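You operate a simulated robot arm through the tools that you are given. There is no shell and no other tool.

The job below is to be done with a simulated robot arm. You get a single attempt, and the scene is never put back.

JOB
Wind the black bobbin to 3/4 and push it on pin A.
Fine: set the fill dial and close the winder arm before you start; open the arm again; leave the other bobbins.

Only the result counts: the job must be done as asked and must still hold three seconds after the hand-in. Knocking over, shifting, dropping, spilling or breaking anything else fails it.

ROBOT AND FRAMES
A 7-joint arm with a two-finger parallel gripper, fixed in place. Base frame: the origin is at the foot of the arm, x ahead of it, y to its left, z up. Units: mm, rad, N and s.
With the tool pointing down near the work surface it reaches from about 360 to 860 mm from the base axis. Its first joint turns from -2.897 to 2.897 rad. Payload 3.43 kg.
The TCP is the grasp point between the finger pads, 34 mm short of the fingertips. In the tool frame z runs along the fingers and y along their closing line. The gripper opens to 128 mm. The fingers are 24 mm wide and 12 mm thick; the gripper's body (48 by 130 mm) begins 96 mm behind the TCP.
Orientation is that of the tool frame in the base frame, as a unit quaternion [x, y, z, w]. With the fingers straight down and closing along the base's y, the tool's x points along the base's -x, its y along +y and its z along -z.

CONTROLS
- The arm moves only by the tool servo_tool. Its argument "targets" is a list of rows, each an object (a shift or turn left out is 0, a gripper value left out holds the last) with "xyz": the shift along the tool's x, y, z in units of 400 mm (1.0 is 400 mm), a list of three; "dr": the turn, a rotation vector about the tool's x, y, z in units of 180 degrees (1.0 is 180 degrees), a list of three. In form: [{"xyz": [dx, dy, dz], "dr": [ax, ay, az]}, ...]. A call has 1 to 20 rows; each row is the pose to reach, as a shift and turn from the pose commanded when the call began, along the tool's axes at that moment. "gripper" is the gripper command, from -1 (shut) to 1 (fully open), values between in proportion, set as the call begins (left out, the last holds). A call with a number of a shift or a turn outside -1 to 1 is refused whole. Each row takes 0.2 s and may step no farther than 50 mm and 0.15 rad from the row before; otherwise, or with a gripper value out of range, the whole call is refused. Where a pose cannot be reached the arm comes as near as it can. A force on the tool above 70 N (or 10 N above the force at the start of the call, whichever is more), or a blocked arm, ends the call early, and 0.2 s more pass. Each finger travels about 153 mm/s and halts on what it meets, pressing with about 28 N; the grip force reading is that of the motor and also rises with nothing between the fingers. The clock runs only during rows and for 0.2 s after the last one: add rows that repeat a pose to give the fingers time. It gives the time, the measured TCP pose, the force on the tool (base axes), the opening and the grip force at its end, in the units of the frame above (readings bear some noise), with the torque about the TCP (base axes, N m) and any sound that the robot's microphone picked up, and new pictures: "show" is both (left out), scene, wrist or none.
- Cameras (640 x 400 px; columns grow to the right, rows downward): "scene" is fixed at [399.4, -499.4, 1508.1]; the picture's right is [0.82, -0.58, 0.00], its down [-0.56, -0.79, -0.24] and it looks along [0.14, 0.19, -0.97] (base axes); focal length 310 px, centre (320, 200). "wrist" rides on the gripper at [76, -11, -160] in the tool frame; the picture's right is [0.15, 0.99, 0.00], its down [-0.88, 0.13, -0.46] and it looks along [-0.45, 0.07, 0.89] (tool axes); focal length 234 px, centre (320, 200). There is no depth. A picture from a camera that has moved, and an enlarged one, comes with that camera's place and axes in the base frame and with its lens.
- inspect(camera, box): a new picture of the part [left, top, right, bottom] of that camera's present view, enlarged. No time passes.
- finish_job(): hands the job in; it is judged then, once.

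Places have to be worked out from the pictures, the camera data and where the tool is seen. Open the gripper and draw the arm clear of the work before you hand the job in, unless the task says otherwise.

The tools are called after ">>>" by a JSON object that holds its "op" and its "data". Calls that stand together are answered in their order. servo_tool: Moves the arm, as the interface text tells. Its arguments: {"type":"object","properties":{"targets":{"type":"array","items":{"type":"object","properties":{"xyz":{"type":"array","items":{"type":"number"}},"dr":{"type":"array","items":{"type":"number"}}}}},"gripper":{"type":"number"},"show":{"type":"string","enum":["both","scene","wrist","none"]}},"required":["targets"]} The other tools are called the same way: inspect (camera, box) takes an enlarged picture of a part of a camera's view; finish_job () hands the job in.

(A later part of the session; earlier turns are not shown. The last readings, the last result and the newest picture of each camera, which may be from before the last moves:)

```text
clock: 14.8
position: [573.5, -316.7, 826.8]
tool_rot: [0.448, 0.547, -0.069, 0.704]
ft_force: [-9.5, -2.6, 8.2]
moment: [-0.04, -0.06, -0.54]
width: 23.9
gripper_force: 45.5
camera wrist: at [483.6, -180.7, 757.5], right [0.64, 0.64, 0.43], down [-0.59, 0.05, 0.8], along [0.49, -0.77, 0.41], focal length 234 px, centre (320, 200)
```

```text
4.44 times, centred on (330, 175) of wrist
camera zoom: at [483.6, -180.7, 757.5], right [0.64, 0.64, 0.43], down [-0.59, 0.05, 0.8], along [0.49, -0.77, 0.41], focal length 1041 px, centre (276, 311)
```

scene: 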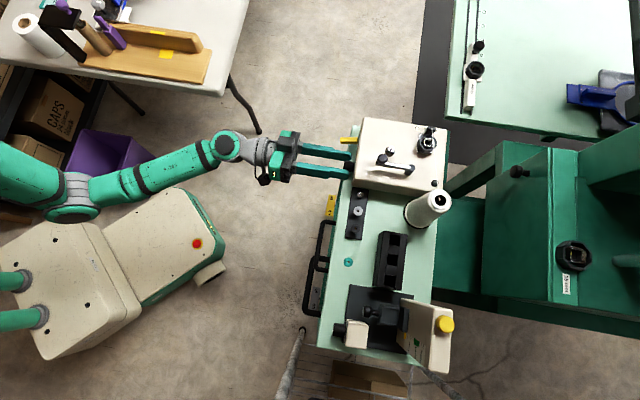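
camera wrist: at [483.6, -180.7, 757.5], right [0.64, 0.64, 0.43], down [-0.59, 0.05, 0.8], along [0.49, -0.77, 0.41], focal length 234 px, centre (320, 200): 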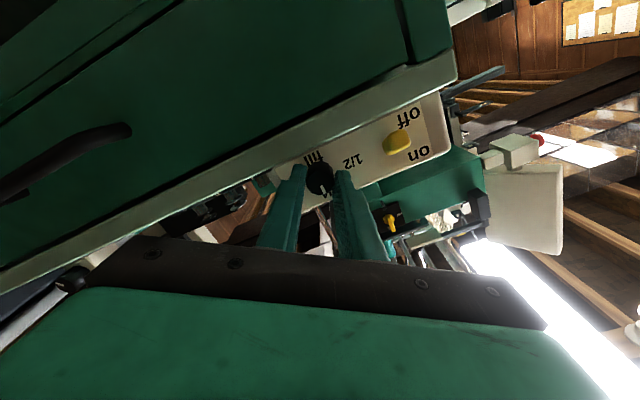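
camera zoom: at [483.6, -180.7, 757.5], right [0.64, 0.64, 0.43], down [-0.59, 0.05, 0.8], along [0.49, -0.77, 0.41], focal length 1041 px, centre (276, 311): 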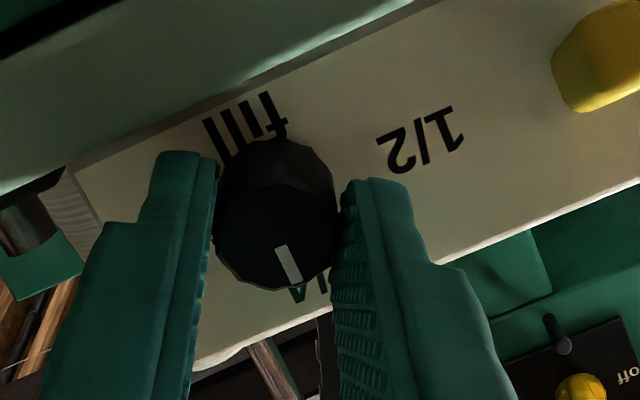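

The knob turned with the gripper and the pointer now aims at the 3/4 label. I'll open, back off and re-level the camera to verify the pointer.

>>> {"op": "servo_tool", "data": {"targets": [{"xyz": [0, 0, 0]}, {"xyz": [0, 0, 0]}, {"xyz": [0, 0, -0.04]}, {"xyz": [0, 0, -0.1], "dr": [0, 0, -0.04]}, {"xyz": [0, 0, -0.15], "dr": [0, 0, -0.08]}, {"xyz": [0, 0, -0.2], "dr": [0, 0, -0.12]}, {"xyz": [0, 0, -0.2], "dr": [0, 0, -0.16]}, {"xyz": [0, 0, -0.2], "dr": [0, 0, -0.186]}, {"xyz": [0, 0, -0.2], "dr": [0, 0, -0.186]}], "gripper": -0.22}}

>>> {"op": "inspect", "data": {"camera": "wrist", "box": [280, 130, 380, 200]}}

```text
clock: 16.8
position: [519.2, -259.5, 827.2]
tool_rot: [0.272, 0.653, -0.27, 0.653]
ft_force: [0.5, 0.6, 0.0]
moment: [0.0, -0.03, 0.02]
width: 50.0
gripper_force: 0.0
camera wrist: at [396.5, -155.0, 750.7], right [0.7, 0.7, -0.15], down [-0.23, 0.41, 0.88], along [0.68, -0.58, 0.45], focal length 234 px, centre (320, 200)
```

scene: 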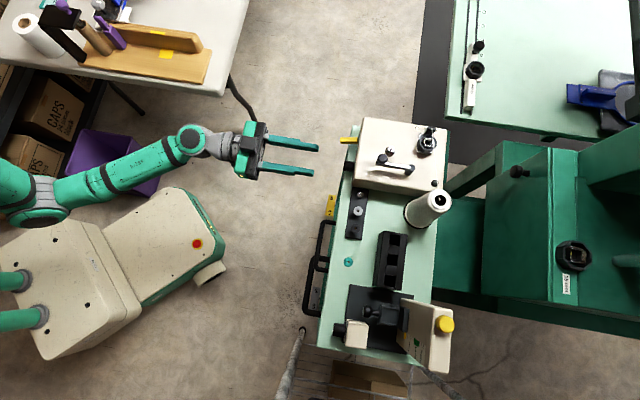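
wrist: 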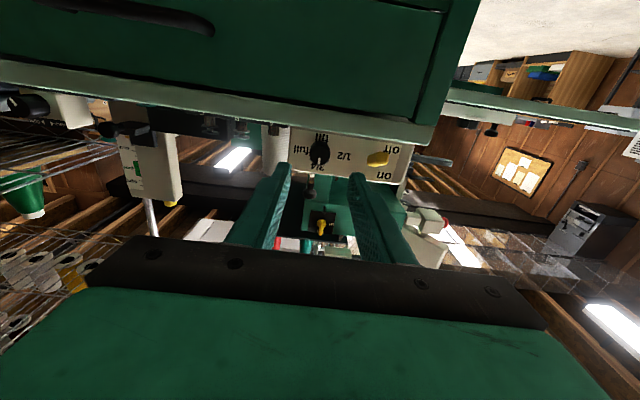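

```text
5.71 times, centred on (330, 165) of wrist
camera zoom: at [396.5, -155.0, 750.7], right [0.7, 0.7, -0.15], down [-0.23, 0.41, 0.88], along [0.68, -0.58, 0.45], focal length 1338 px, centre (263, 400)
```

zoom: 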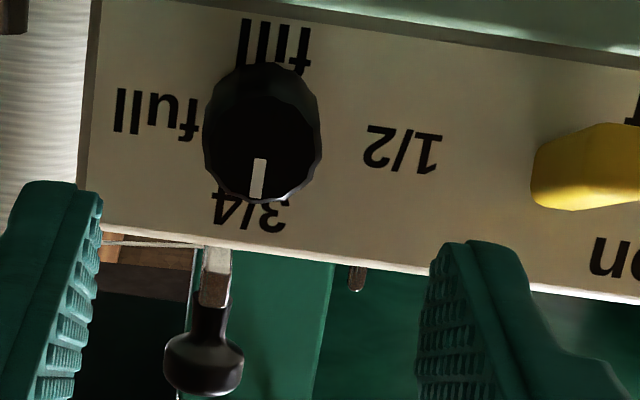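

>>> {"op": "inspect", "data": {"camera": "wrist", "box": [305, 130, 345, 175]}}

```text
8.89 times, centred on (325, 152) of wrist
camera zoom: at [396.5, -155.0, 750.7], right [0.7, 0.7, -0.15], down [-0.23, 0.41, 0.88], along [0.68, -0.58, 0.45], focal length 2082 px, centre (276, 622)
```

zoom: 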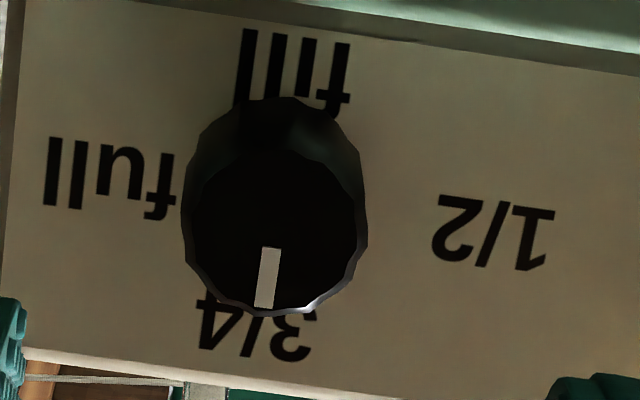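

High zoom shows the pointer parallel to the lettering and aimed at 3/4, so the dial is set. Next I raise the arm, turn the tool vertical with the fingers closing across the rack line, and move above the black bobbin at pin C.

>>> {"op": "servo_tool", "data": {"targets": [{"xyz": [-0.06, 0, 0], "dr": [-0.0241, 0.0241, -0.0241]}, {"xyz": [-0.12, 0, 0], "dr": [-0.0481, 0.0481, -0.0481]}, {"xyz": [-0.18, 0, 0], "dr": [-0.0722, 0.0722, -0.0722]}, {"xyz": [-0.24, 0, 0], "dr": [-0.0962, 0.0962, -0.0962]}, {"xyz": [-0.3, 0, 0], "dr": [-0.1203, 0.1203, -0.1203]}, {"xyz": [-0.3575, 0, 0], "dr": [-0.1443, 0.1443, -0.1443]}, {"xyz": [-0.3575, 0, 0], "dr": [-0.1684, 0.1684, -0.1684]}, {"xyz": [-0.3575, 0, 0], "dr": [-0.1925, 0.1925, -0.1925]}, {"xyz": [-0.3575, 0, 0], "dr": [-0.2165, 0.2165, -0.2165]}, {"xyz": [-0.3575, -0.0504, 0.0519], "dr": [-0.2406, 0.2406, -0.2406]}, {"xyz": [-0.3575, -0.1009, 0.1037], "dr": [-0.2646, 0.2646, -0.2646]}, {"xyz": [-0.3575, -0.1513, 0.1556], "dr": [-0.2887, 0.2887, -0.2887]}, {"xyz": [-0.3575, -0.2017, 0.2074], "dr": [-0.3127, 0.3127, -0.3127]}, {"xyz": [-0.3575, -0.2521, 0.2593], "dr": [-0.3368, 0.3368, -0.3368]}, {"xyz": [-0.3575, -0.3026, 0.3111], "dr": [-0.3608, 0.3608, -0.3608]}, {"xyz": [-0.3575, -0.353, 0.363], "dr": [-0.3849, 0.3849, -0.3849]}, {"xyz": [-0.3575, -0.353, 0.363], "dr": [-0.3849, 0.3849, -0.3849]}], "gripper": -0.22}}

```text
clock: 20.4
position: [519.6, -461.3, 969.4]
tool_rot: [-0.384, 0.923, 0.002, 0.001]
ft_force: [0.0, -0.1, 0.3]
moment: [0.01, -0.01, 0.02]
width: 50.1
gripper_force: 0.0
out of reach, approached as far as the arm can: row 10
camera wrist: at [473.5, -524.3, 1128.4], right [-0.8, 0.59, 0.0], down [0.53, 0.71, 0.46], along [0.27, 0.37, -0.89], focal length 234 px, centre (320, 200)
```

scene: 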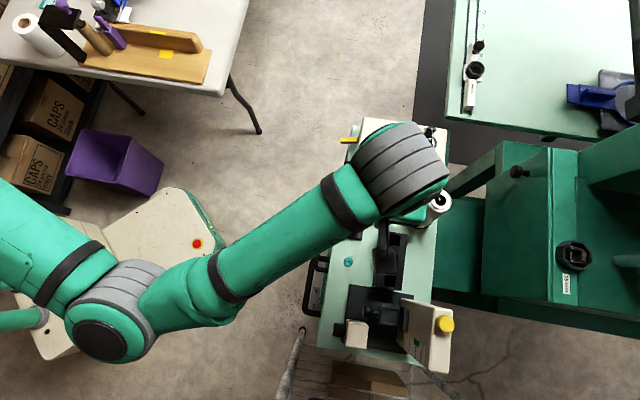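
wrist: 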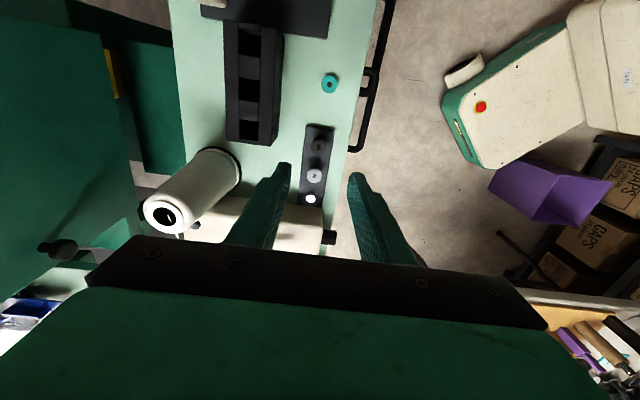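

The final pose was reached, vertical over pin C. Enlarging to locate the black bobbin relative to the tool axis.

>>> {"op": "inspect", "data": {"camera": "wrist", "box": [270, 110, 370, 220]}}

>>> {"op": "inspect", "data": {"camera": "wrist", "box": [295, 120, 345, 165]}}

```text
3.64 times, centred on (320, 165) of wrist
camera zoom: at [473.5, -524.3, 1128.4], right [-0.8, 0.59, 0.0], down [0.53, 0.71, 0.46], along [0.27, 0.37, -0.89], focal length 852 px, centre (320, 327)
```

zoom: 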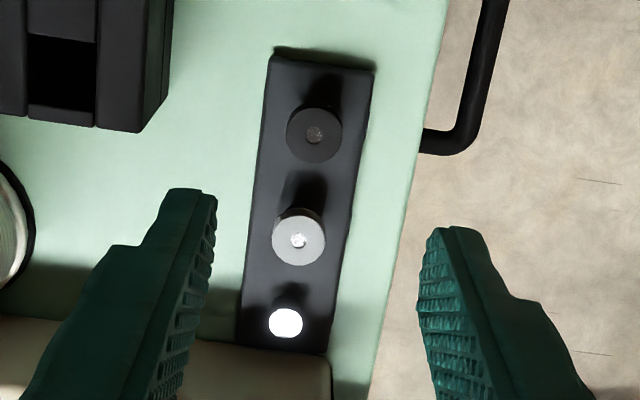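

```text
8.89 times, centred on (320, 142) of wrist
camera zoom: at [473.5, -524.3, 1128.4], right [-0.8, 0.59, 0.0], down [0.53, 0.71, 0.46], along [0.27, 0.37, -0.89], focal length 2082 px, centre (320, 711)
```

zoom: 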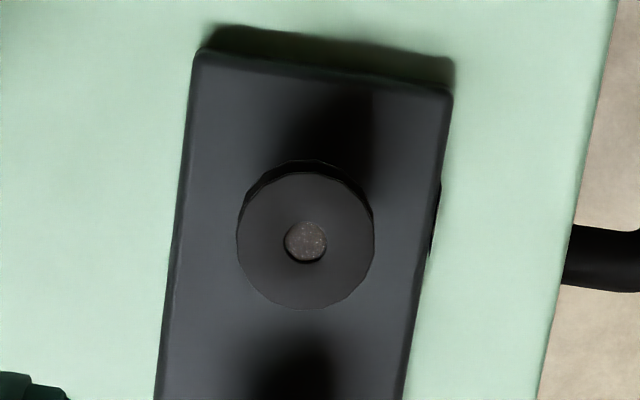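

The bobbin is about (−1.8,−1.2) mm off the tool axis. I'll correct, descend to just above it, and recheck before straddling.

>>> {"op": "servo_tool", "data": {"targets": [{"xyz": [-0.0045, -0.003, 0.045]}, {"xyz": [-0.0045, -0.003, 0.09]}, {"xyz": [-0.0045, -0.003, 0.135]}, {"xyz": [-0.0045, -0.003, 0.18]}, {"xyz": [-0.0045, -0.003, 0.22]}, {"xyz": [-0.0045, -0.003, 0.22]}]}}

>>> {"op": "inspect", "data": {"camera": "wrist", "box": [270, 120, 370, 220]}}

>>> {"op": "inspect", "data": {"camera": "scene", "box": [330, 180, 430, 270]}}

```text
clock: 21.8
position: [524.2, -461.4, 881.6]
tool_rot: [-0.382, 0.924, 0.001, 0.001]
ft_force: [1.0, 0.4, 0.7]
moment: [-0.03, -0.01, -0.03]
width: 49.9
gripper_force: 0.1
camera wrist: at [476.2, -524.5, 1040.0], right [-0.8, 0.6, 0.0], down [0.53, 0.71, 0.46], along [0.27, 0.37, -0.89], focal length 234 px, centre (320, 200)
```

scene: 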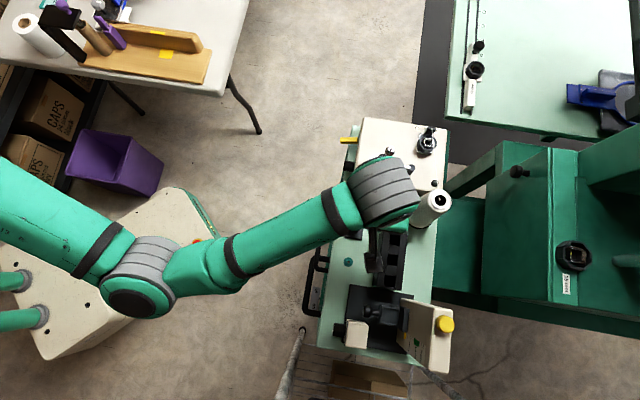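
wrist: 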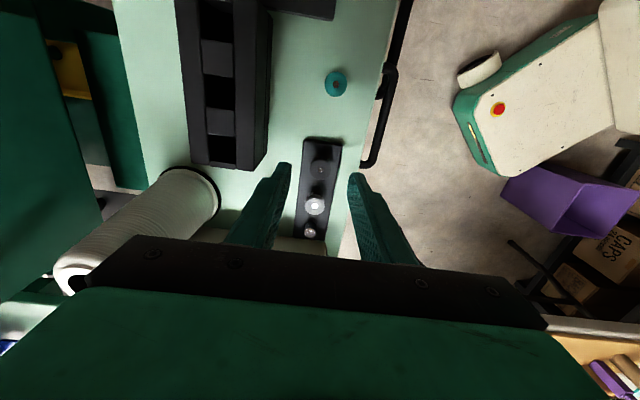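

```text
4.00 times, centred on (320, 170) of wrist
camera zoom: at [476.2, -524.5, 1040.0], right [-0.8, 0.6, 0.0], down [0.53, 0.71, 0.46], along [0.27, 0.37, -0.89], focal length 937 px, centre (320, 320)
```

zoom: 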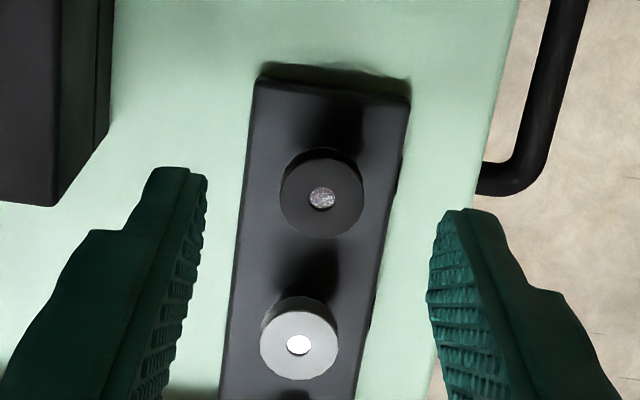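

```text
4.44 times, centred on (380, 225) of scene
camera zoom: at [399.4, -499.4, 1508.1], right [0.82, -0.58, 0.0], down [-0.56, -0.79, -0.24], along [0.14, 0.19, -0.97], focal length 1380 px, centre (53, 89)
```

zoom: 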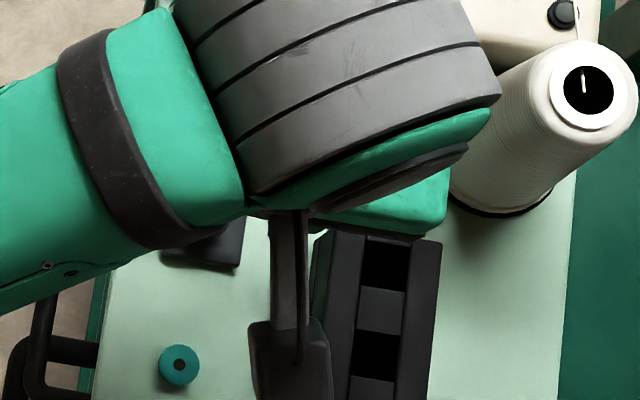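

Offset is now about (+1.3,+0.8) mm. I'll correct and descend so the fingertips sit around z≈818 beside the bobbin.

>>> {"op": "servo_tool", "data": {"targets": [{"xyz": [0.003, 0.002, 0.025]}, {"xyz": [0.003, 0.002, 0.05]}, {"xyz": [0.003, 0.002, 0.073]}, {"xyz": [0.003, 0.002, 0.073]}]}}

>>> {"op": "inspect", "data": {"camera": "wrist", "box": [270, 130, 370, 220]}}

```text
clock: 22.8
position: [520.1, -461.5, 851.9]
tool_rot: [-0.383, 0.924, 0.001, 0.001]
ft_force: [0.4, 0.1, 0.6]
moment: [0.01, -0.03, 0.01]
width: 49.6
gripper_force: 0.0
camera wrist: at [474.4, -524.3, 1011.1], right [-0.8, 0.6, 0.0], down [0.53, 0.71, 0.46], along [0.27, 0.37, -0.89], focal length 234 px, centre (320, 200)
```

scene: 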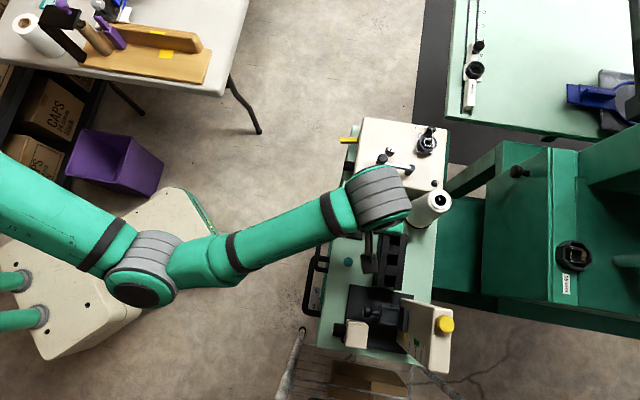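
wrist: 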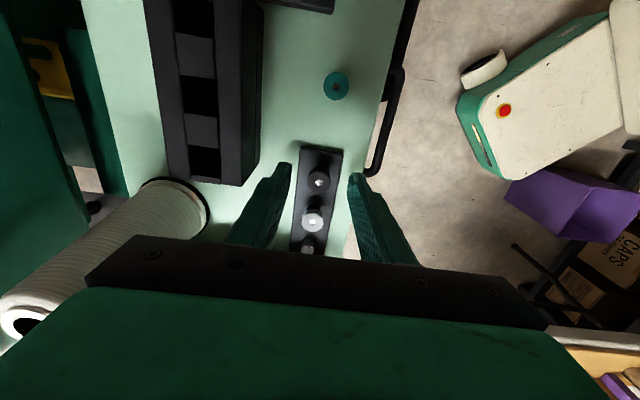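

```text
4.44 times, centred on (320, 175) of wrist
camera zoom: at [474.4, -524.3, 1011.1], right [-0.8, 0.6, 0.0], down [0.53, 0.71, 0.46], along [0.27, 0.37, -0.89], focal length 1041 px, centre (320, 311)
```

zoom: 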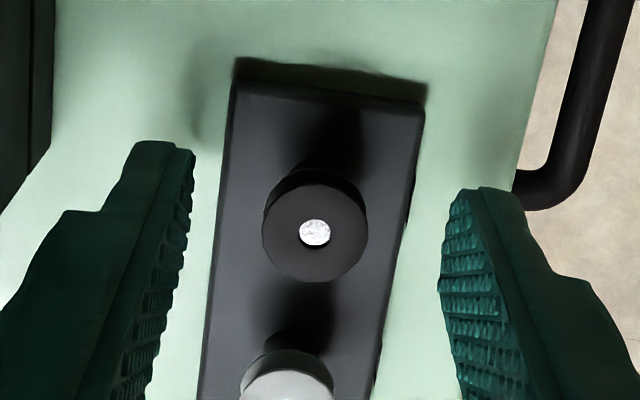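

The bobbin is centred between the fingers to under 1 mm. Closing on the flanges.

>>> {"op": "servo_tool", "data": {"targets": [{"xyz": [0, 0, 0]}, {"xyz": [0, 0, 0]}, {"xyz": [0, 0, 0]}], "gripper": -1, "show": "wrist"}}

>>> {"op": "inspect", "data": {"camera": "wrist", "box": [290, 140, 350, 200]}}

```text
clock: 23.6
position: [521.9, -462.0, 851.8]
tool_rot: [-0.383, 0.924, 0.001, 0.002]
ft_force: [10.8, -8.9, -3.1]
moment: [-0.3, -0.31, -0.02]
width: 14.0
gripper_force: 28.7
camera wrist: at [474.7, -524.7, 1011.2], right [-0.8, 0.6, 0.0], down [0.53, 0.71, 0.46], along [0.27, 0.37, -0.89], focal length 234 px, centre (320, 200)
```

wrist: 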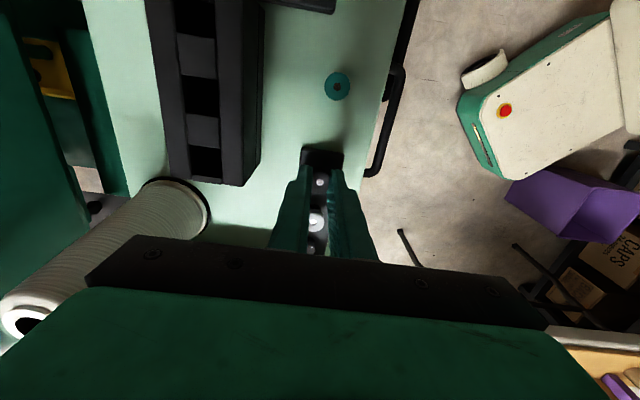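

```text
6.67 times, centred on (320, 170) of wrist
camera zoom: at [474.7, -524.7, 1011.2], right [-0.8, 0.6, 0.0], down [0.53, 0.71, 0.46], along [0.27, 0.37, -0.89], focal length 1561 px, centre (320, 400)
```

zoom: 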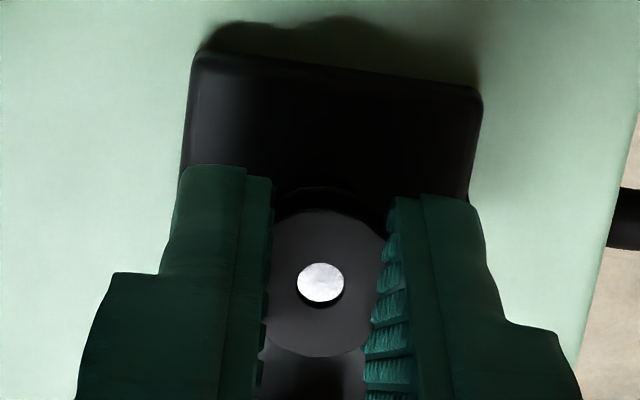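

The opening reads 14 mm, narrower than the 20 mm flange and equal to the pin stub, with about 14 N sideways. The tips may be on the stub, so I'll open, rise 6 mm and re-close to catch only the bobbin.

>>> {"op": "servo_tool", "data": {"targets": [{"xyz": [0, 0, 0]}, {"xyz": [0, 0, 0]}, {"xyz": [0, 0, -0.015]}, {"xyz": [0, 0, -0.015]}], "gripper": -0.45, "show": "none"}}

>>> {"op": "servo_tool", "data": {"targets": [{"xyz": [0, 0, 0]}, {"xyz": [0, 0, 0]}, {"xyz": [0, 0, 0]}], "gripper": -1, "show": "wrist"}}

>>> {"op": "inspect", "data": {"camera": "wrist", "box": [290, 140, 350, 200]}}

```text
clock: 24.6
position: [521.5, -461.3, 857.7]
tool_rot: [-0.383, 0.924, 0.0, 0.001]
ft_force: [-0.4, -0.3, -0.7]
moment: [0.01, 0.03, 0.0]
width: 35.0
gripper_force: 0.1
```

```text
clock: 25.4
position: [522.6, -462.5, 862.3]
tool_rot: [-0.383, 0.924, -0.004, 0.003]
ft_force: [-0.5, 1.1, 39.3]
moment: [0.03, 0.08, -0.01]
width: 0.0
gripper_force: 28.1
camera wrist: at [474.2, -524.4, 1021.8], right [-0.8, 0.6, -0.01], down [0.53, 0.72, 0.46], along [0.28, 0.36, -0.89], focal length 234 px, centre (320, 200)
```

wrist: 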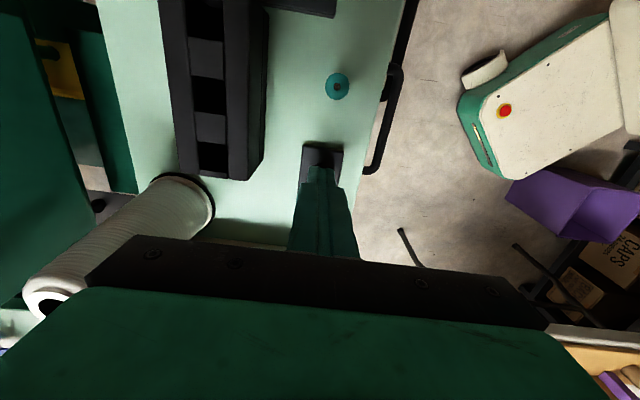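

```text
6.67 times, centred on (320, 170) of wrist
camera zoom: at [474.2, -524.4, 1021.8], right [-0.8, 0.6, -0.01], down [0.53, 0.72, 0.46], along [0.28, 0.36, -0.89], focal length 1561 px, centre (320, 400)
```

zoom: 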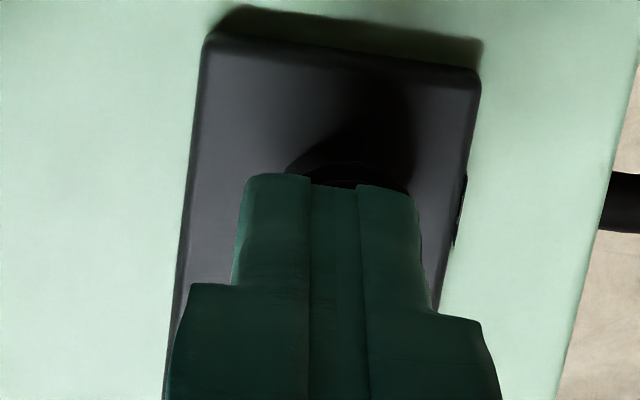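

The tips rode up over the bobbin top (39 N up), so that grip was too high; the first height was holding the bobbin body. I'll open, lift clear and inspect before re-gripping lower.

>>> {"op": "servo_tool", "data": {"targets": [{"xyz": [0, 0, -0.02]}, {"xyz": [0, 0, -0.05]}, {"xyz": [0, 0, -0.05]}], "gripper": -0.45, "show": "wrist"}}

>>> {"op": "inspect", "data": {"camera": "wrist", "box": [290, 130, 350, 190]}}

>>> {"op": "inspect", "data": {"camera": "wrist", "box": [270, 120, 370, 240]}}

```text
clock: 26.2
position: [520.6, -461.9, 876.7]
tool_rot: [-0.383, 0.924, 0.002, 0.001]
ft_force: [0.6, -0.1, 1.2]
moment: [0.01, 0.0, -0.01]
width: 35.2
gripper_force: 0.0
camera wrist: at [474.8, -524.3, 1036.6], right [-0.8, 0.6, 0.0], down [0.53, 0.71, 0.46], along [0.27, 0.37, -0.89], focal length 234 px, centre (320, 200)
```

wrist: 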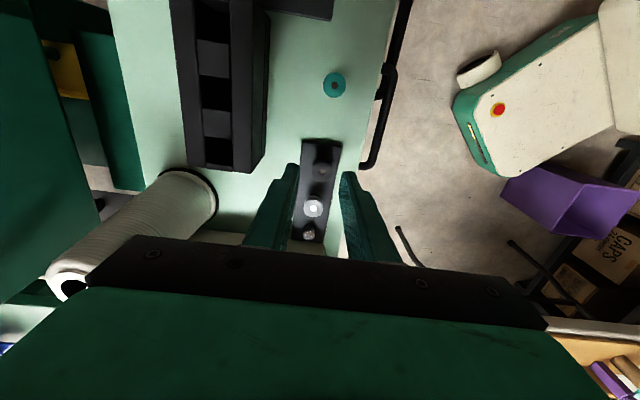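

```text
6.67 times, centred on (320, 160) of wrist
camera zoom: at [474.8, -524.3, 1036.6], right [-0.8, 0.6, 0.0], down [0.53, 0.71, 0.46], along [0.27, 0.37, -0.89], focal length 1561 px, centre (320, 467)
```

zoom: 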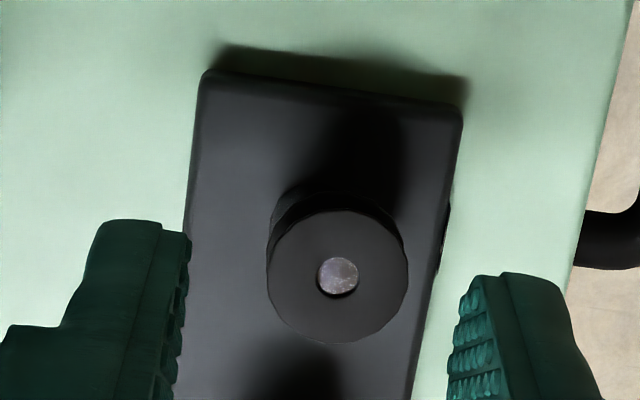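

```text
3.33 times, centred on (320, 180) of wrist
camera zoom: at [474.8, -524.3, 1036.6], right [-0.8, 0.6, 0.0], down [0.53, 0.71, 0.46], along [0.27, 0.37, -0.89], focal length 781 px, centre (320, 267)
```

zoom: 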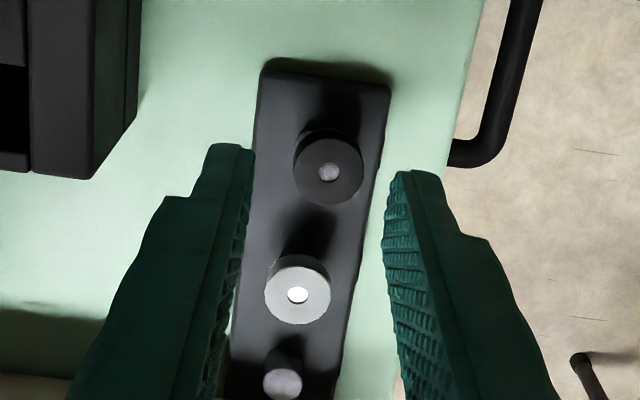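

The bobbin is intact but sits about 3 mm toward the handle side now. I'll recentre (+3 mm) and go deeper, tips near z≈812 just above the plate, so the straight part of the pads meets the flanges.

>>> {"op": "servo_tool", "data": {"targets": [{"xyz": [0.0005, 0.0075, 0.02]}, {"xyz": [0.0005, 0.0075, 0.05]}, {"xyz": [0.0005, 0.0075, 0.079]}, {"xyz": [0.0005, 0.0075, 0.079]}], "gripper": -0.45, "show": "wrist"}}

>>> {"op": "inspect", "data": {"camera": "wrist", "box": [290, 140, 350, 200]}}

```text
clock: 27.2
position: [518.6, -459.1, 847.5]
tool_rot: [-0.383, 0.924, 0.0, 0.001]
ft_force: [-0.2, 0.1, 0.5]
moment: [-0.02, -0.01, 0.01]
width: 35.2
gripper_force: 0.0
camera wrist: at [472.0, -522.1, 1006.1], right [-0.8, 0.6, 0.0], down [0.53, 0.71, 0.46], along [0.27, 0.37, -0.89], focal length 234 px, centre (320, 200)
```

wrist: 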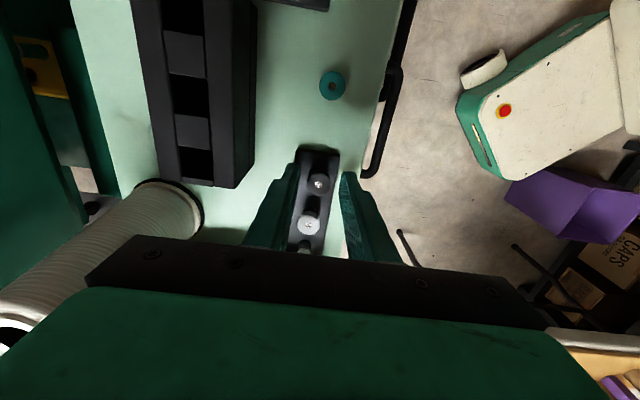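

```text
6.67 times, centred on (320, 170) of wrist
camera zoom: at [472.0, -522.1, 1006.1], right [-0.8, 0.6, 0.0], down [0.53, 0.71, 0.46], along [0.27, 0.37, -0.89], focal length 1561 px, centre (320, 400)
```

zoom: 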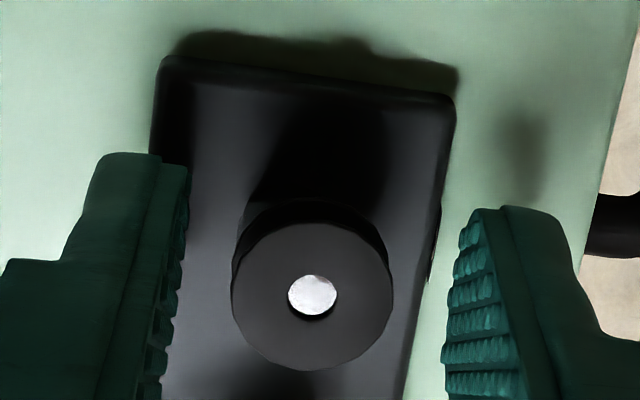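

Centred again (within ~1 mm) with the tips just above the plate. Closing.

>>> {"op": "servo_tool", "data": {"targets": [{"xyz": [0, 0, 0]}, {"xyz": [0, 0, 0]}, {"xyz": [0, 0, 0]}], "gripper": -1, "show": "wrist"}}

>>> {"op": "inspect", "data": {"camera": "wrist", "box": [290, 140, 350, 200]}}

```text
clock: 28.0
position: [521.0, -461.3, 847.0]
tool_rot: [-0.382, 0.924, -0.002, 0.002]
ft_force: [25.5, -23.3, -7.1]
moment: [-0.84, -0.59, -0.03]
width: 18.3
gripper_force: 28.4
camera wrist: at [472.7, -523.0, 1006.0], right [-0.8, 0.6, 0.0], down [0.53, 0.71, 0.46], along [0.28, 0.37, -0.89], focal length 234 px, centre (320, 200)
```

wrist: 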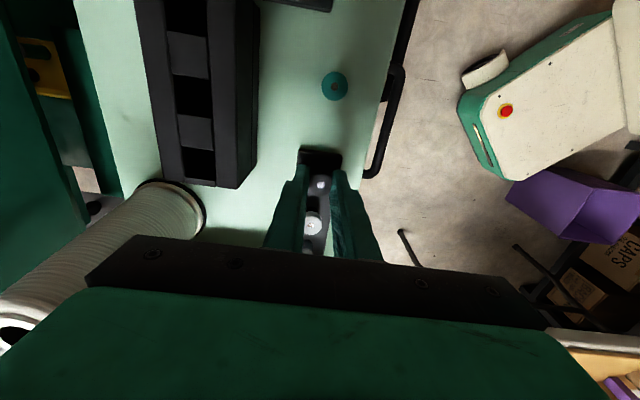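

```text
6.67 times, centred on (320, 170) of wrist
camera zoom: at [472.7, -523.0, 1006.0], right [-0.8, 0.6, 0.0], down [0.53, 0.71, 0.46], along [0.28, 0.37, -0.89], focal length 1561 px, centre (320, 400)
```

zoom: 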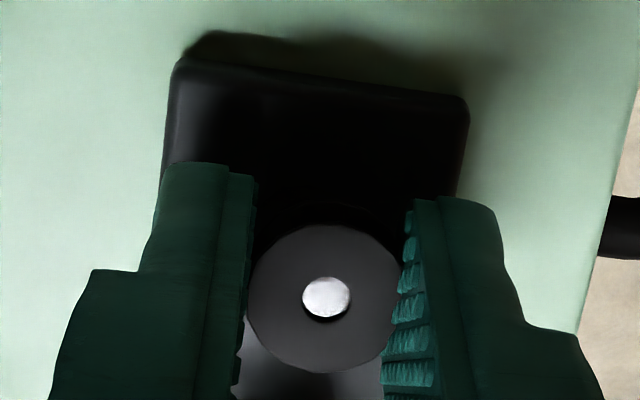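

The grip reads 18.3 mm, about right for the flange, but a 34 N sideways force shows one finger leaning on the stub. I'll shift −3 mm along the closing line to relieve it.

>>> {"op": "servo_tool", "data": {"targets": [{"xyz": [0, -0.004, 0]}, {"xyz": [0, -0.008, 0]}, {"xyz": [0, -0.008, 0]}], "gripper": -1, "show": "none"}}

>>> {"op": "inspect", "data": {"camera": "wrist", "box": [290, 140, 350, 200]}}

```text
clock: 28.8
position: [520.5, -462.3, 848.0]
tool_rot: [-0.382, 0.924, 0.002, 0.001]
ft_force: [5.3, -2.8, 7.6]
moment: [-0.15, -0.45, 0.05]
width: 15.4
gripper_force: 27.3
```

```text
6.67 times, centred on (320, 170) of wrist
camera zoom: at [474.4, -524.6, 1006.1], right [-0.8, 0.6, 0.0], down [0.53, 0.71, 0.46], along [0.27, 0.37, -0.89], focal length 1561 px, centre (320, 400)
```

zoom: 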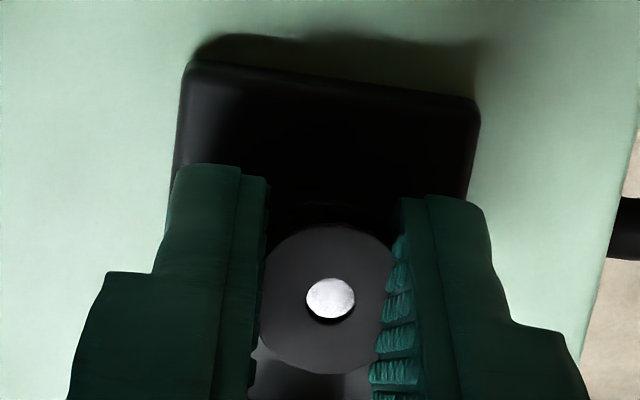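

Sideways force is gone; the fingers are squeezing the stub and the bobbin body together at 15.4 mm. I'll open, rise 6.5 mm so the tips only just clear the stub top, and close on the bobbin alone.

>>> {"op": "servo_tool", "data": {"targets": [{"xyz": [0, 0, 0]}, {"xyz": [0, 0, 0]}, {"xyz": [0, 0.003, -0.01]}, {"xyz": [0, 0.003, -0.01625]}, {"xyz": [0, 0.003, -0.01625]}], "gripper": -0.53, "show": "wrist"}}

>>> {"op": "inspect", "data": {"camera": "wrist", "box": [290, 140, 350, 200]}}

```text
clock: 30.0
position: [520.0, -461.5, 852.8]
tool_rot: [-0.382, 0.924, 0.0, 0.001]
ft_force: [-0.2, -0.6, 0.4]
moment: [-0.01, -0.01, 0.0]
width: 29.9
gripper_force: 0.1
camera wrist: at [473.6, -523.7, 1012.3], right [-0.8, 0.6, 0.0], down [0.53, 0.71, 0.46], along [0.27, 0.37, -0.89], focal length 234 px, centre (320, 200)
```

wrist: 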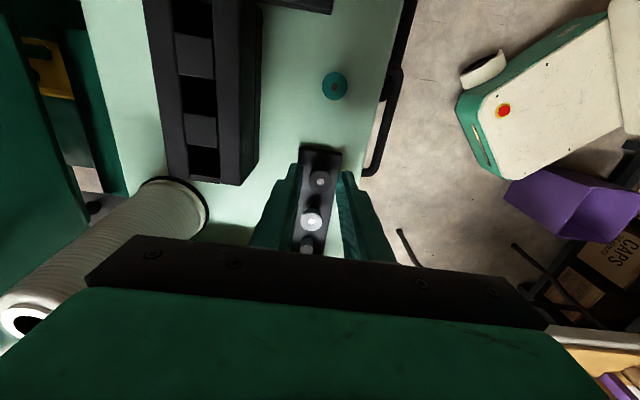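

```text
6.67 times, centred on (320, 170) of wrist
camera zoom: at [473.6, -523.7, 1012.3], right [-0.8, 0.6, 0.0], down [0.53, 0.71, 0.46], along [0.27, 0.37, -0.89], focal length 1561 px, centre (320, 400)
```

zoom: 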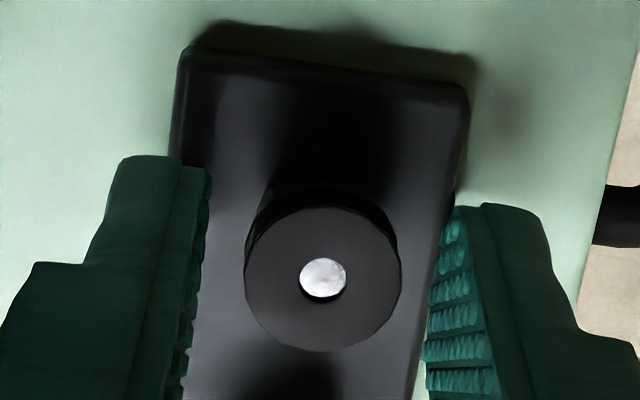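

>>> {"op": "servo_tool", "data": {"targets": [{"xyz": [0.0, 0.001, 0]}, {"xyz": [0, 0.001, 0]}, {"xyz": [0, 0.001, 0]}], "gripper": -1, "show": "none"}}

>>> {"op": "inspect", "data": {"camera": "wrist", "box": [290, 140, 350, 200]}}

```text
clock: 30.8
position: [520.3, -462.0, 853.2]
tool_rot: [-0.383, 0.924, -0.001, 0.001]
ft_force: [14.4, -15.1, -8.0]
moment: [-0.51, -0.36, 0.01]
width: 16.6
gripper_force: 27.9
```

```text
6.67 times, centred on (320, 170) of wrist
camera zoom: at [473.7, -523.9, 1012.3], right [-0.8, 0.6, 0.0], down [0.53, 0.71, 0.46], along [0.27, 0.37, -0.89], focal length 1561 px, centre (320, 400)
```

zoom: 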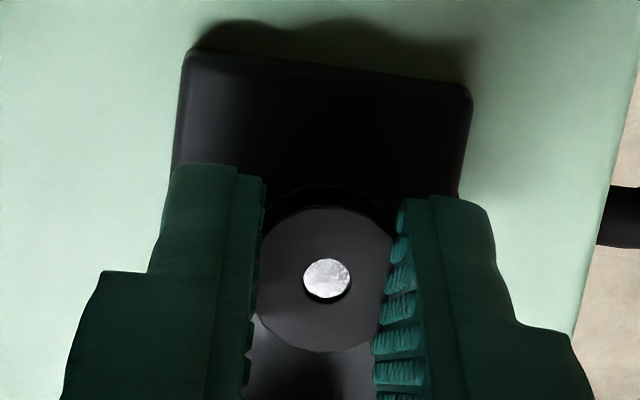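

The bobbin is gripped at 16.6 mm with moderate side force. I'll lift slowly by 6 mm and check what moves.

>>> {"op": "servo_tool", "data": {"targets": [{"xyz": [0, 0, -0.004]}, {"xyz": [0, 0, -0.008]}, {"xyz": [0, 0, -0.012]}, {"xyz": [0, 0, -0.015]}, {"xyz": [0, 0, -0.015]}], "gripper": -1, "show": "wrist"}}

>>> {"op": "inspect", "data": {"camera": "wrist", "box": [290, 140, 350, 200]}}

```text
clock: 32.0
position: [522.0, -460.9, 859.2]
tool_rot: [-0.383, 0.924, 0.0, 0.0]
ft_force: [0.2, 0.0, 0.4]
moment: [-0.01, 0.02, 0.0]
width: 11.9
gripper_force: 28.0
camera wrist: at [474.2, -523.4, 1018.8], right [-0.8, 0.6, 0.0], down [0.53, 0.71, 0.46], along [0.27, 0.37, -0.89], focal length 234 px, centre (320, 200)
```

wrist: 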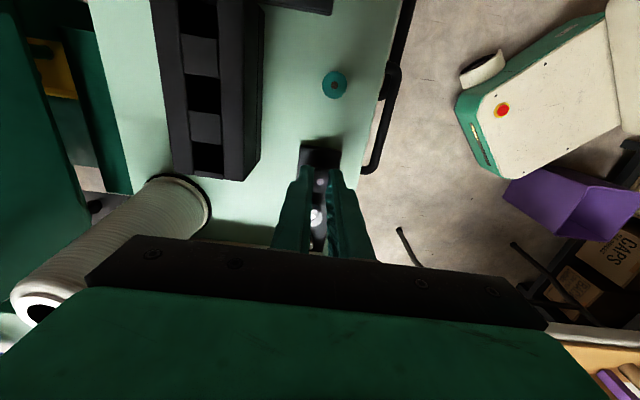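

```text
6.67 times, centred on (320, 170) of wrist
camera zoom: at [474.2, -523.4, 1018.8], right [-0.8, 0.6, 0.0], down [0.53, 0.71, 0.46], along [0.27, 0.37, -0.89], focal length 1561 px, centre (320, 400)
```

zoom: 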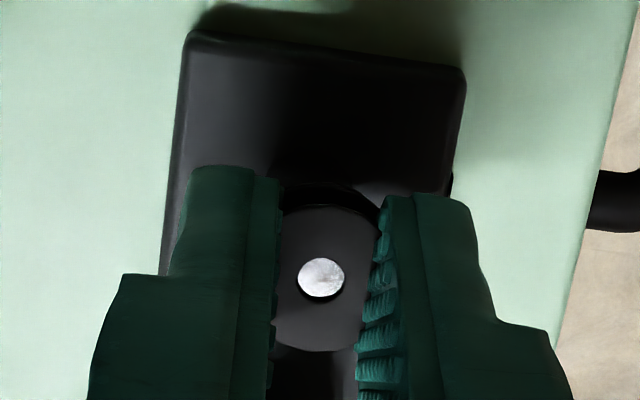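

The bobbin came up with the fingers (11.9 mm, forces near zero) while the rack stayed put. Lifting well clear and checking pin C and the bobbin.

>>> {"op": "servo_tool", "data": {"targets": [{"xyz": [0, 0, -0.04]}, {"xyz": [0, 0, -0.08]}, {"xyz": [0, 0, -0.12]}, {"xyz": [0, 0, -0.16]}, {"xyz": [0, 0, -0.2]}, {"xyz": [0, 0, -0.2]}], "gripper": -1}}

>>> {"op": "inspect", "data": {"camera": "wrist", "box": [270, 110, 370, 210]}}

>>> {"op": "inspect", "data": {"camera": "wrist", "box": [290, 140, 350, 200]}}

```text
clock: 33.4
position: [521.2, -460.4, 940.7]
tool_rot: [-0.383, 0.924, 0.0, 0.002]
ft_force: [0.4, 0.4, -0.6]
moment: [-0.02, -0.01, 0.02]
width: 12.0
gripper_force: 27.8
camera wrist: at [474.6, -523.8, 1099.3], right [-0.8, 0.6, 0.0], down [0.53, 0.71, 0.46], along [0.27, 0.37, -0.89], focal length 234 px, centre (320, 200)
```

scene: 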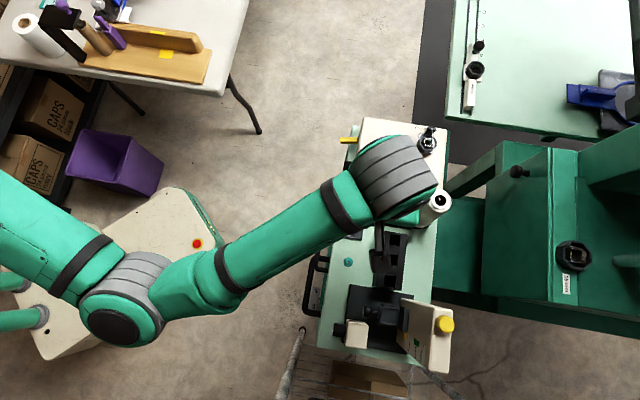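
wrist: 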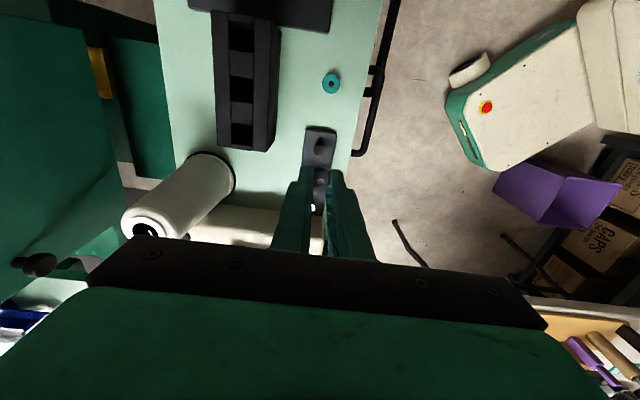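

```text
4.00 times, centred on (320, 160) of wrist
camera zoom: at [474.6, -523.8, 1099.3], right [-0.8, 0.6, 0.0], down [0.53, 0.71, 0.46], along [0.27, 0.37, -0.89], focal length 937 px, centre (320, 360)
```

zoom: 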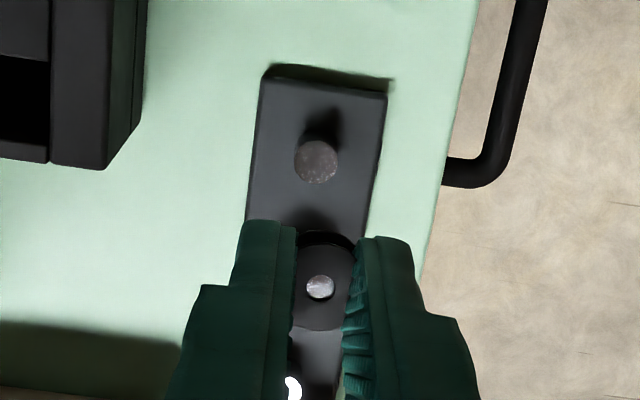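

```text
6.67 times, centred on (320, 170) of wrist
camera zoom: at [474.6, -523.8, 1099.3], right [-0.8, 0.6, 0.0], down [0.53, 0.71, 0.46], along [0.27, 0.37, -0.89], focal length 1561 px, centre (320, 400)
```

zoom: 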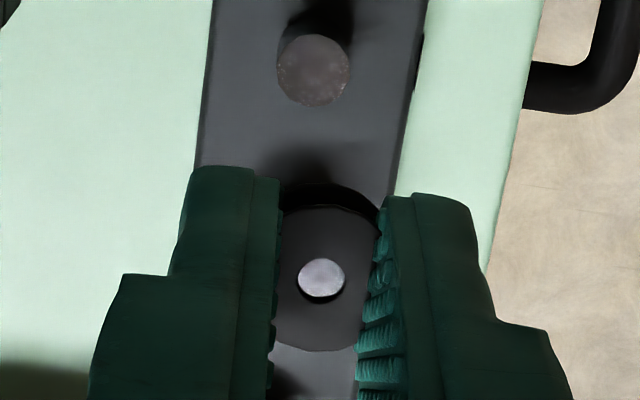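

Pin C's stub is left in place, flat-topped and about 14 mm wide, and the black bobbin is held level. Next I carry it above the spindle (≈(680,−370)) at a safe height to measure alignment.

>>> {"op": "servo_tool", "data": {"targets": [{"xyz": [0, 0, -0.07]}, {"xyz": [-0.088, -0.0245, -0.07]}, {"xyz": [-0.176, -0.049, -0.07]}, {"xyz": [-0.264, -0.0736, -0.07]}, {"xyz": [-0.352, -0.0981, -0.07]}, {"xyz": [-0.4405, -0.1227, -0.07]}, {"xyz": [-0.4405, -0.1227, -0.07]}], "gripper": -1}}

>>> {"op": "inspect", "data": {"camera": "wrist", "box": [270, 110, 370, 210]}}

>>> {"op": "inspect", "data": {"camera": "scene", "box": [340, 110, 460, 200]}}

```text
clock: 35.0
position: [680.1, -372.5, 968.4]
tool_rot: [-0.383, 0.924, 0.001, 0.0]
ft_force: [-0.8, 0.4, 0.5]
moment: [0.01, 0.01, -0.01]
width: 12.0
gripper_force: 28.1
camera wrist: at [632.6, -434.9, 1126.8], right [-0.8, 0.6, 0.0], down [0.53, 0.71, 0.46], along [0.27, 0.37, -0.89], focal length 234 px, centre (320, 200)
```

scene: 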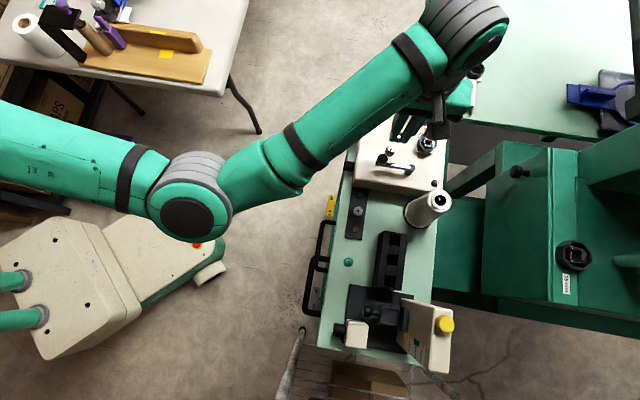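
wrist: 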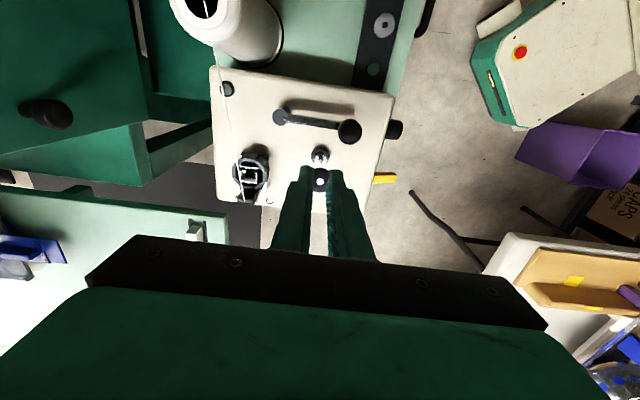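

```text
4.00 times, centred on (320, 160) of wrist
camera zoom: at [632.6, -434.9, 1126.8], right [-0.8, 0.6, 0.0], down [0.53, 0.71, 0.46], along [0.27, 0.37, -0.89], focal length 937 px, centre (320, 360)
```

zoom: 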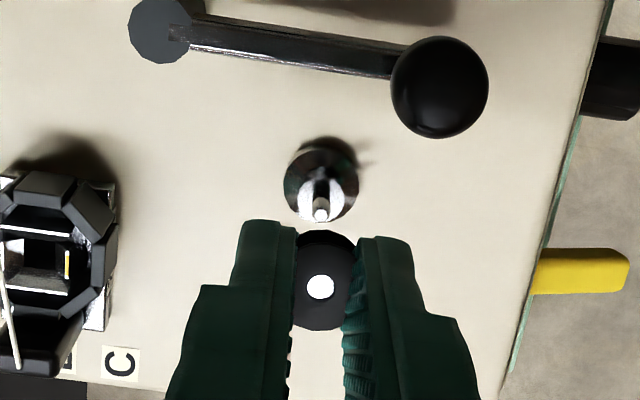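

```text
4.44 times, centred on (400, 155) of scene
camera zoom: at [399.4, -499.4, 1508.1], right [0.82, -0.58, 0.0], down [-0.56, -0.79, -0.24], along [0.14, 0.19, -0.97], focal length 1380 px, centre (-36, 400)
```

zoom: 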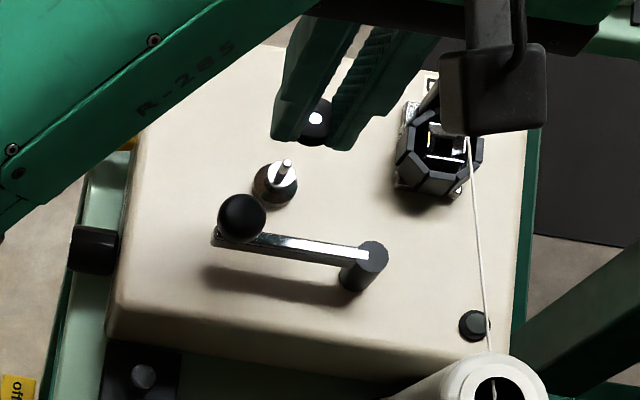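

The rod tip and bobbin are both visible. I'll zoom further on both cameras to measure the remaining offset precisely.

>>> {"op": "inspect", "data": {"camera": "wrist", "box": [300, 140, 340, 190]}}

>>> {"op": "inspect", "data": {"camera": "scene", "box": [380, 120, 425, 160]}}

```text
8.00 times, centred on (320, 165) of wrist
camera zoom: at [632.6, -434.9, 1126.8], right [-0.8, 0.6, 0.0], down [0.53, 0.71, 0.46], along [0.27, 0.37, -0.89], focal length 1873 px, centre (320, 480)
```

zoom: 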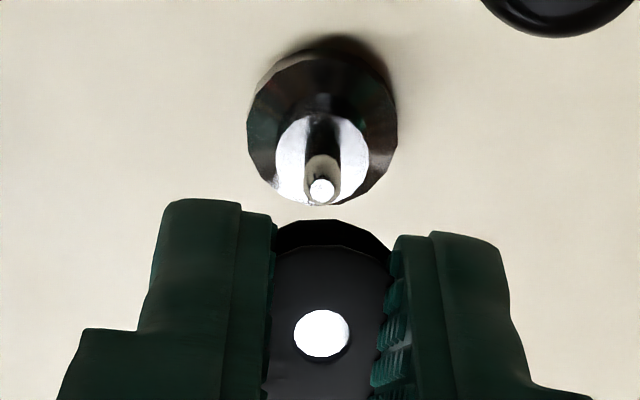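

```text
10.00 times, centred on (402, 140) of scene
camera zoom: at [399.4, -499.4, 1508.1], right [0.82, -0.58, 0.0], down [-0.56, -0.79, -0.24], along [0.14, 0.19, -0.97], focal length 3105 px, centre (-505, 800)
```

zoom: 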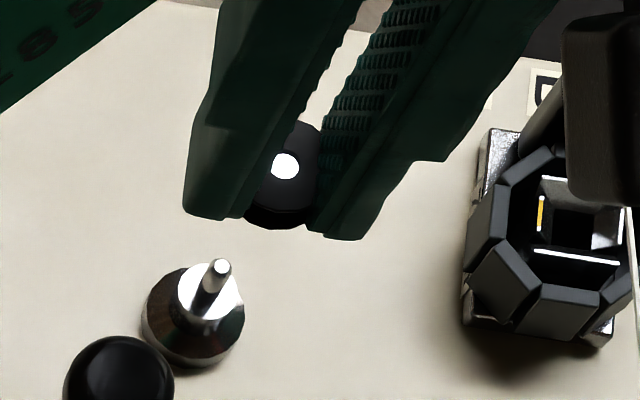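

Both cameras agree the rod is about (−1.6,+0.5) mm from the bobbin axis. I'll correct that and descend to about 6 mm above the rod tip.

>>> {"op": "servo_tool", "data": {"targets": [{"xyz": [-0.004, 0.00125, 0.025]}, {"xyz": [-0.004, 0.00125, 0.05]}, {"xyz": [-0.004, 0.00125, 0.075]}, {"xyz": [-0.004, 0.00125, 0.095]}, {"xyz": [-0.004, 0.00125, 0.095]}], "gripper": -1, "show": "none"}}

>>> {"op": "inspect", "data": {"camera": "wrist", "box": [290, 130, 350, 190]}}

>>> {"op": "inspect", "data": {"camera": "scene", "box": [370, 120, 415, 160]}}

```text
clock: 36.2
position: [679.1, -370.0, 930.2]
tool_rot: [-0.383, 0.924, 0.0, 0.001]
ft_force: [0.5, 0.3, 0.6]
moment: [0.0, -0.02, 0.06]
width: 12.2
gripper_force: 27.7
```

```text
6.67 times, centred on (320, 160) of wrist
camera zoom: at [632.4, -432.8, 1088.5], right [-0.8, 0.6, 0.0], down [0.53, 0.71, 0.46], along [0.27, 0.37, -0.89], focal length 1561 px, centre (320, 467)
```

zoom: 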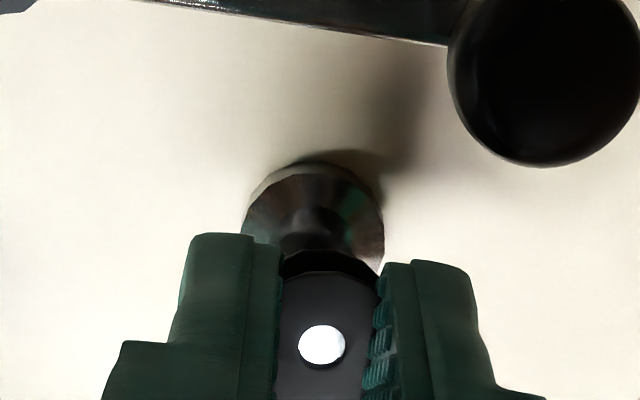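

```text
10.00 times, centred on (392, 140) of scene
camera zoom: at [399.4, -499.4, 1508.1], right [0.82, -0.58, 0.0], down [-0.56, -0.79, -0.24], along [0.14, 0.19, -0.97], focal length 3105 px, centre (-405, 800)
```

zoom: 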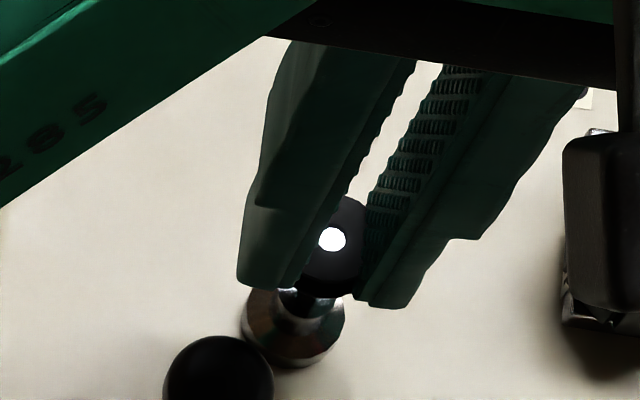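

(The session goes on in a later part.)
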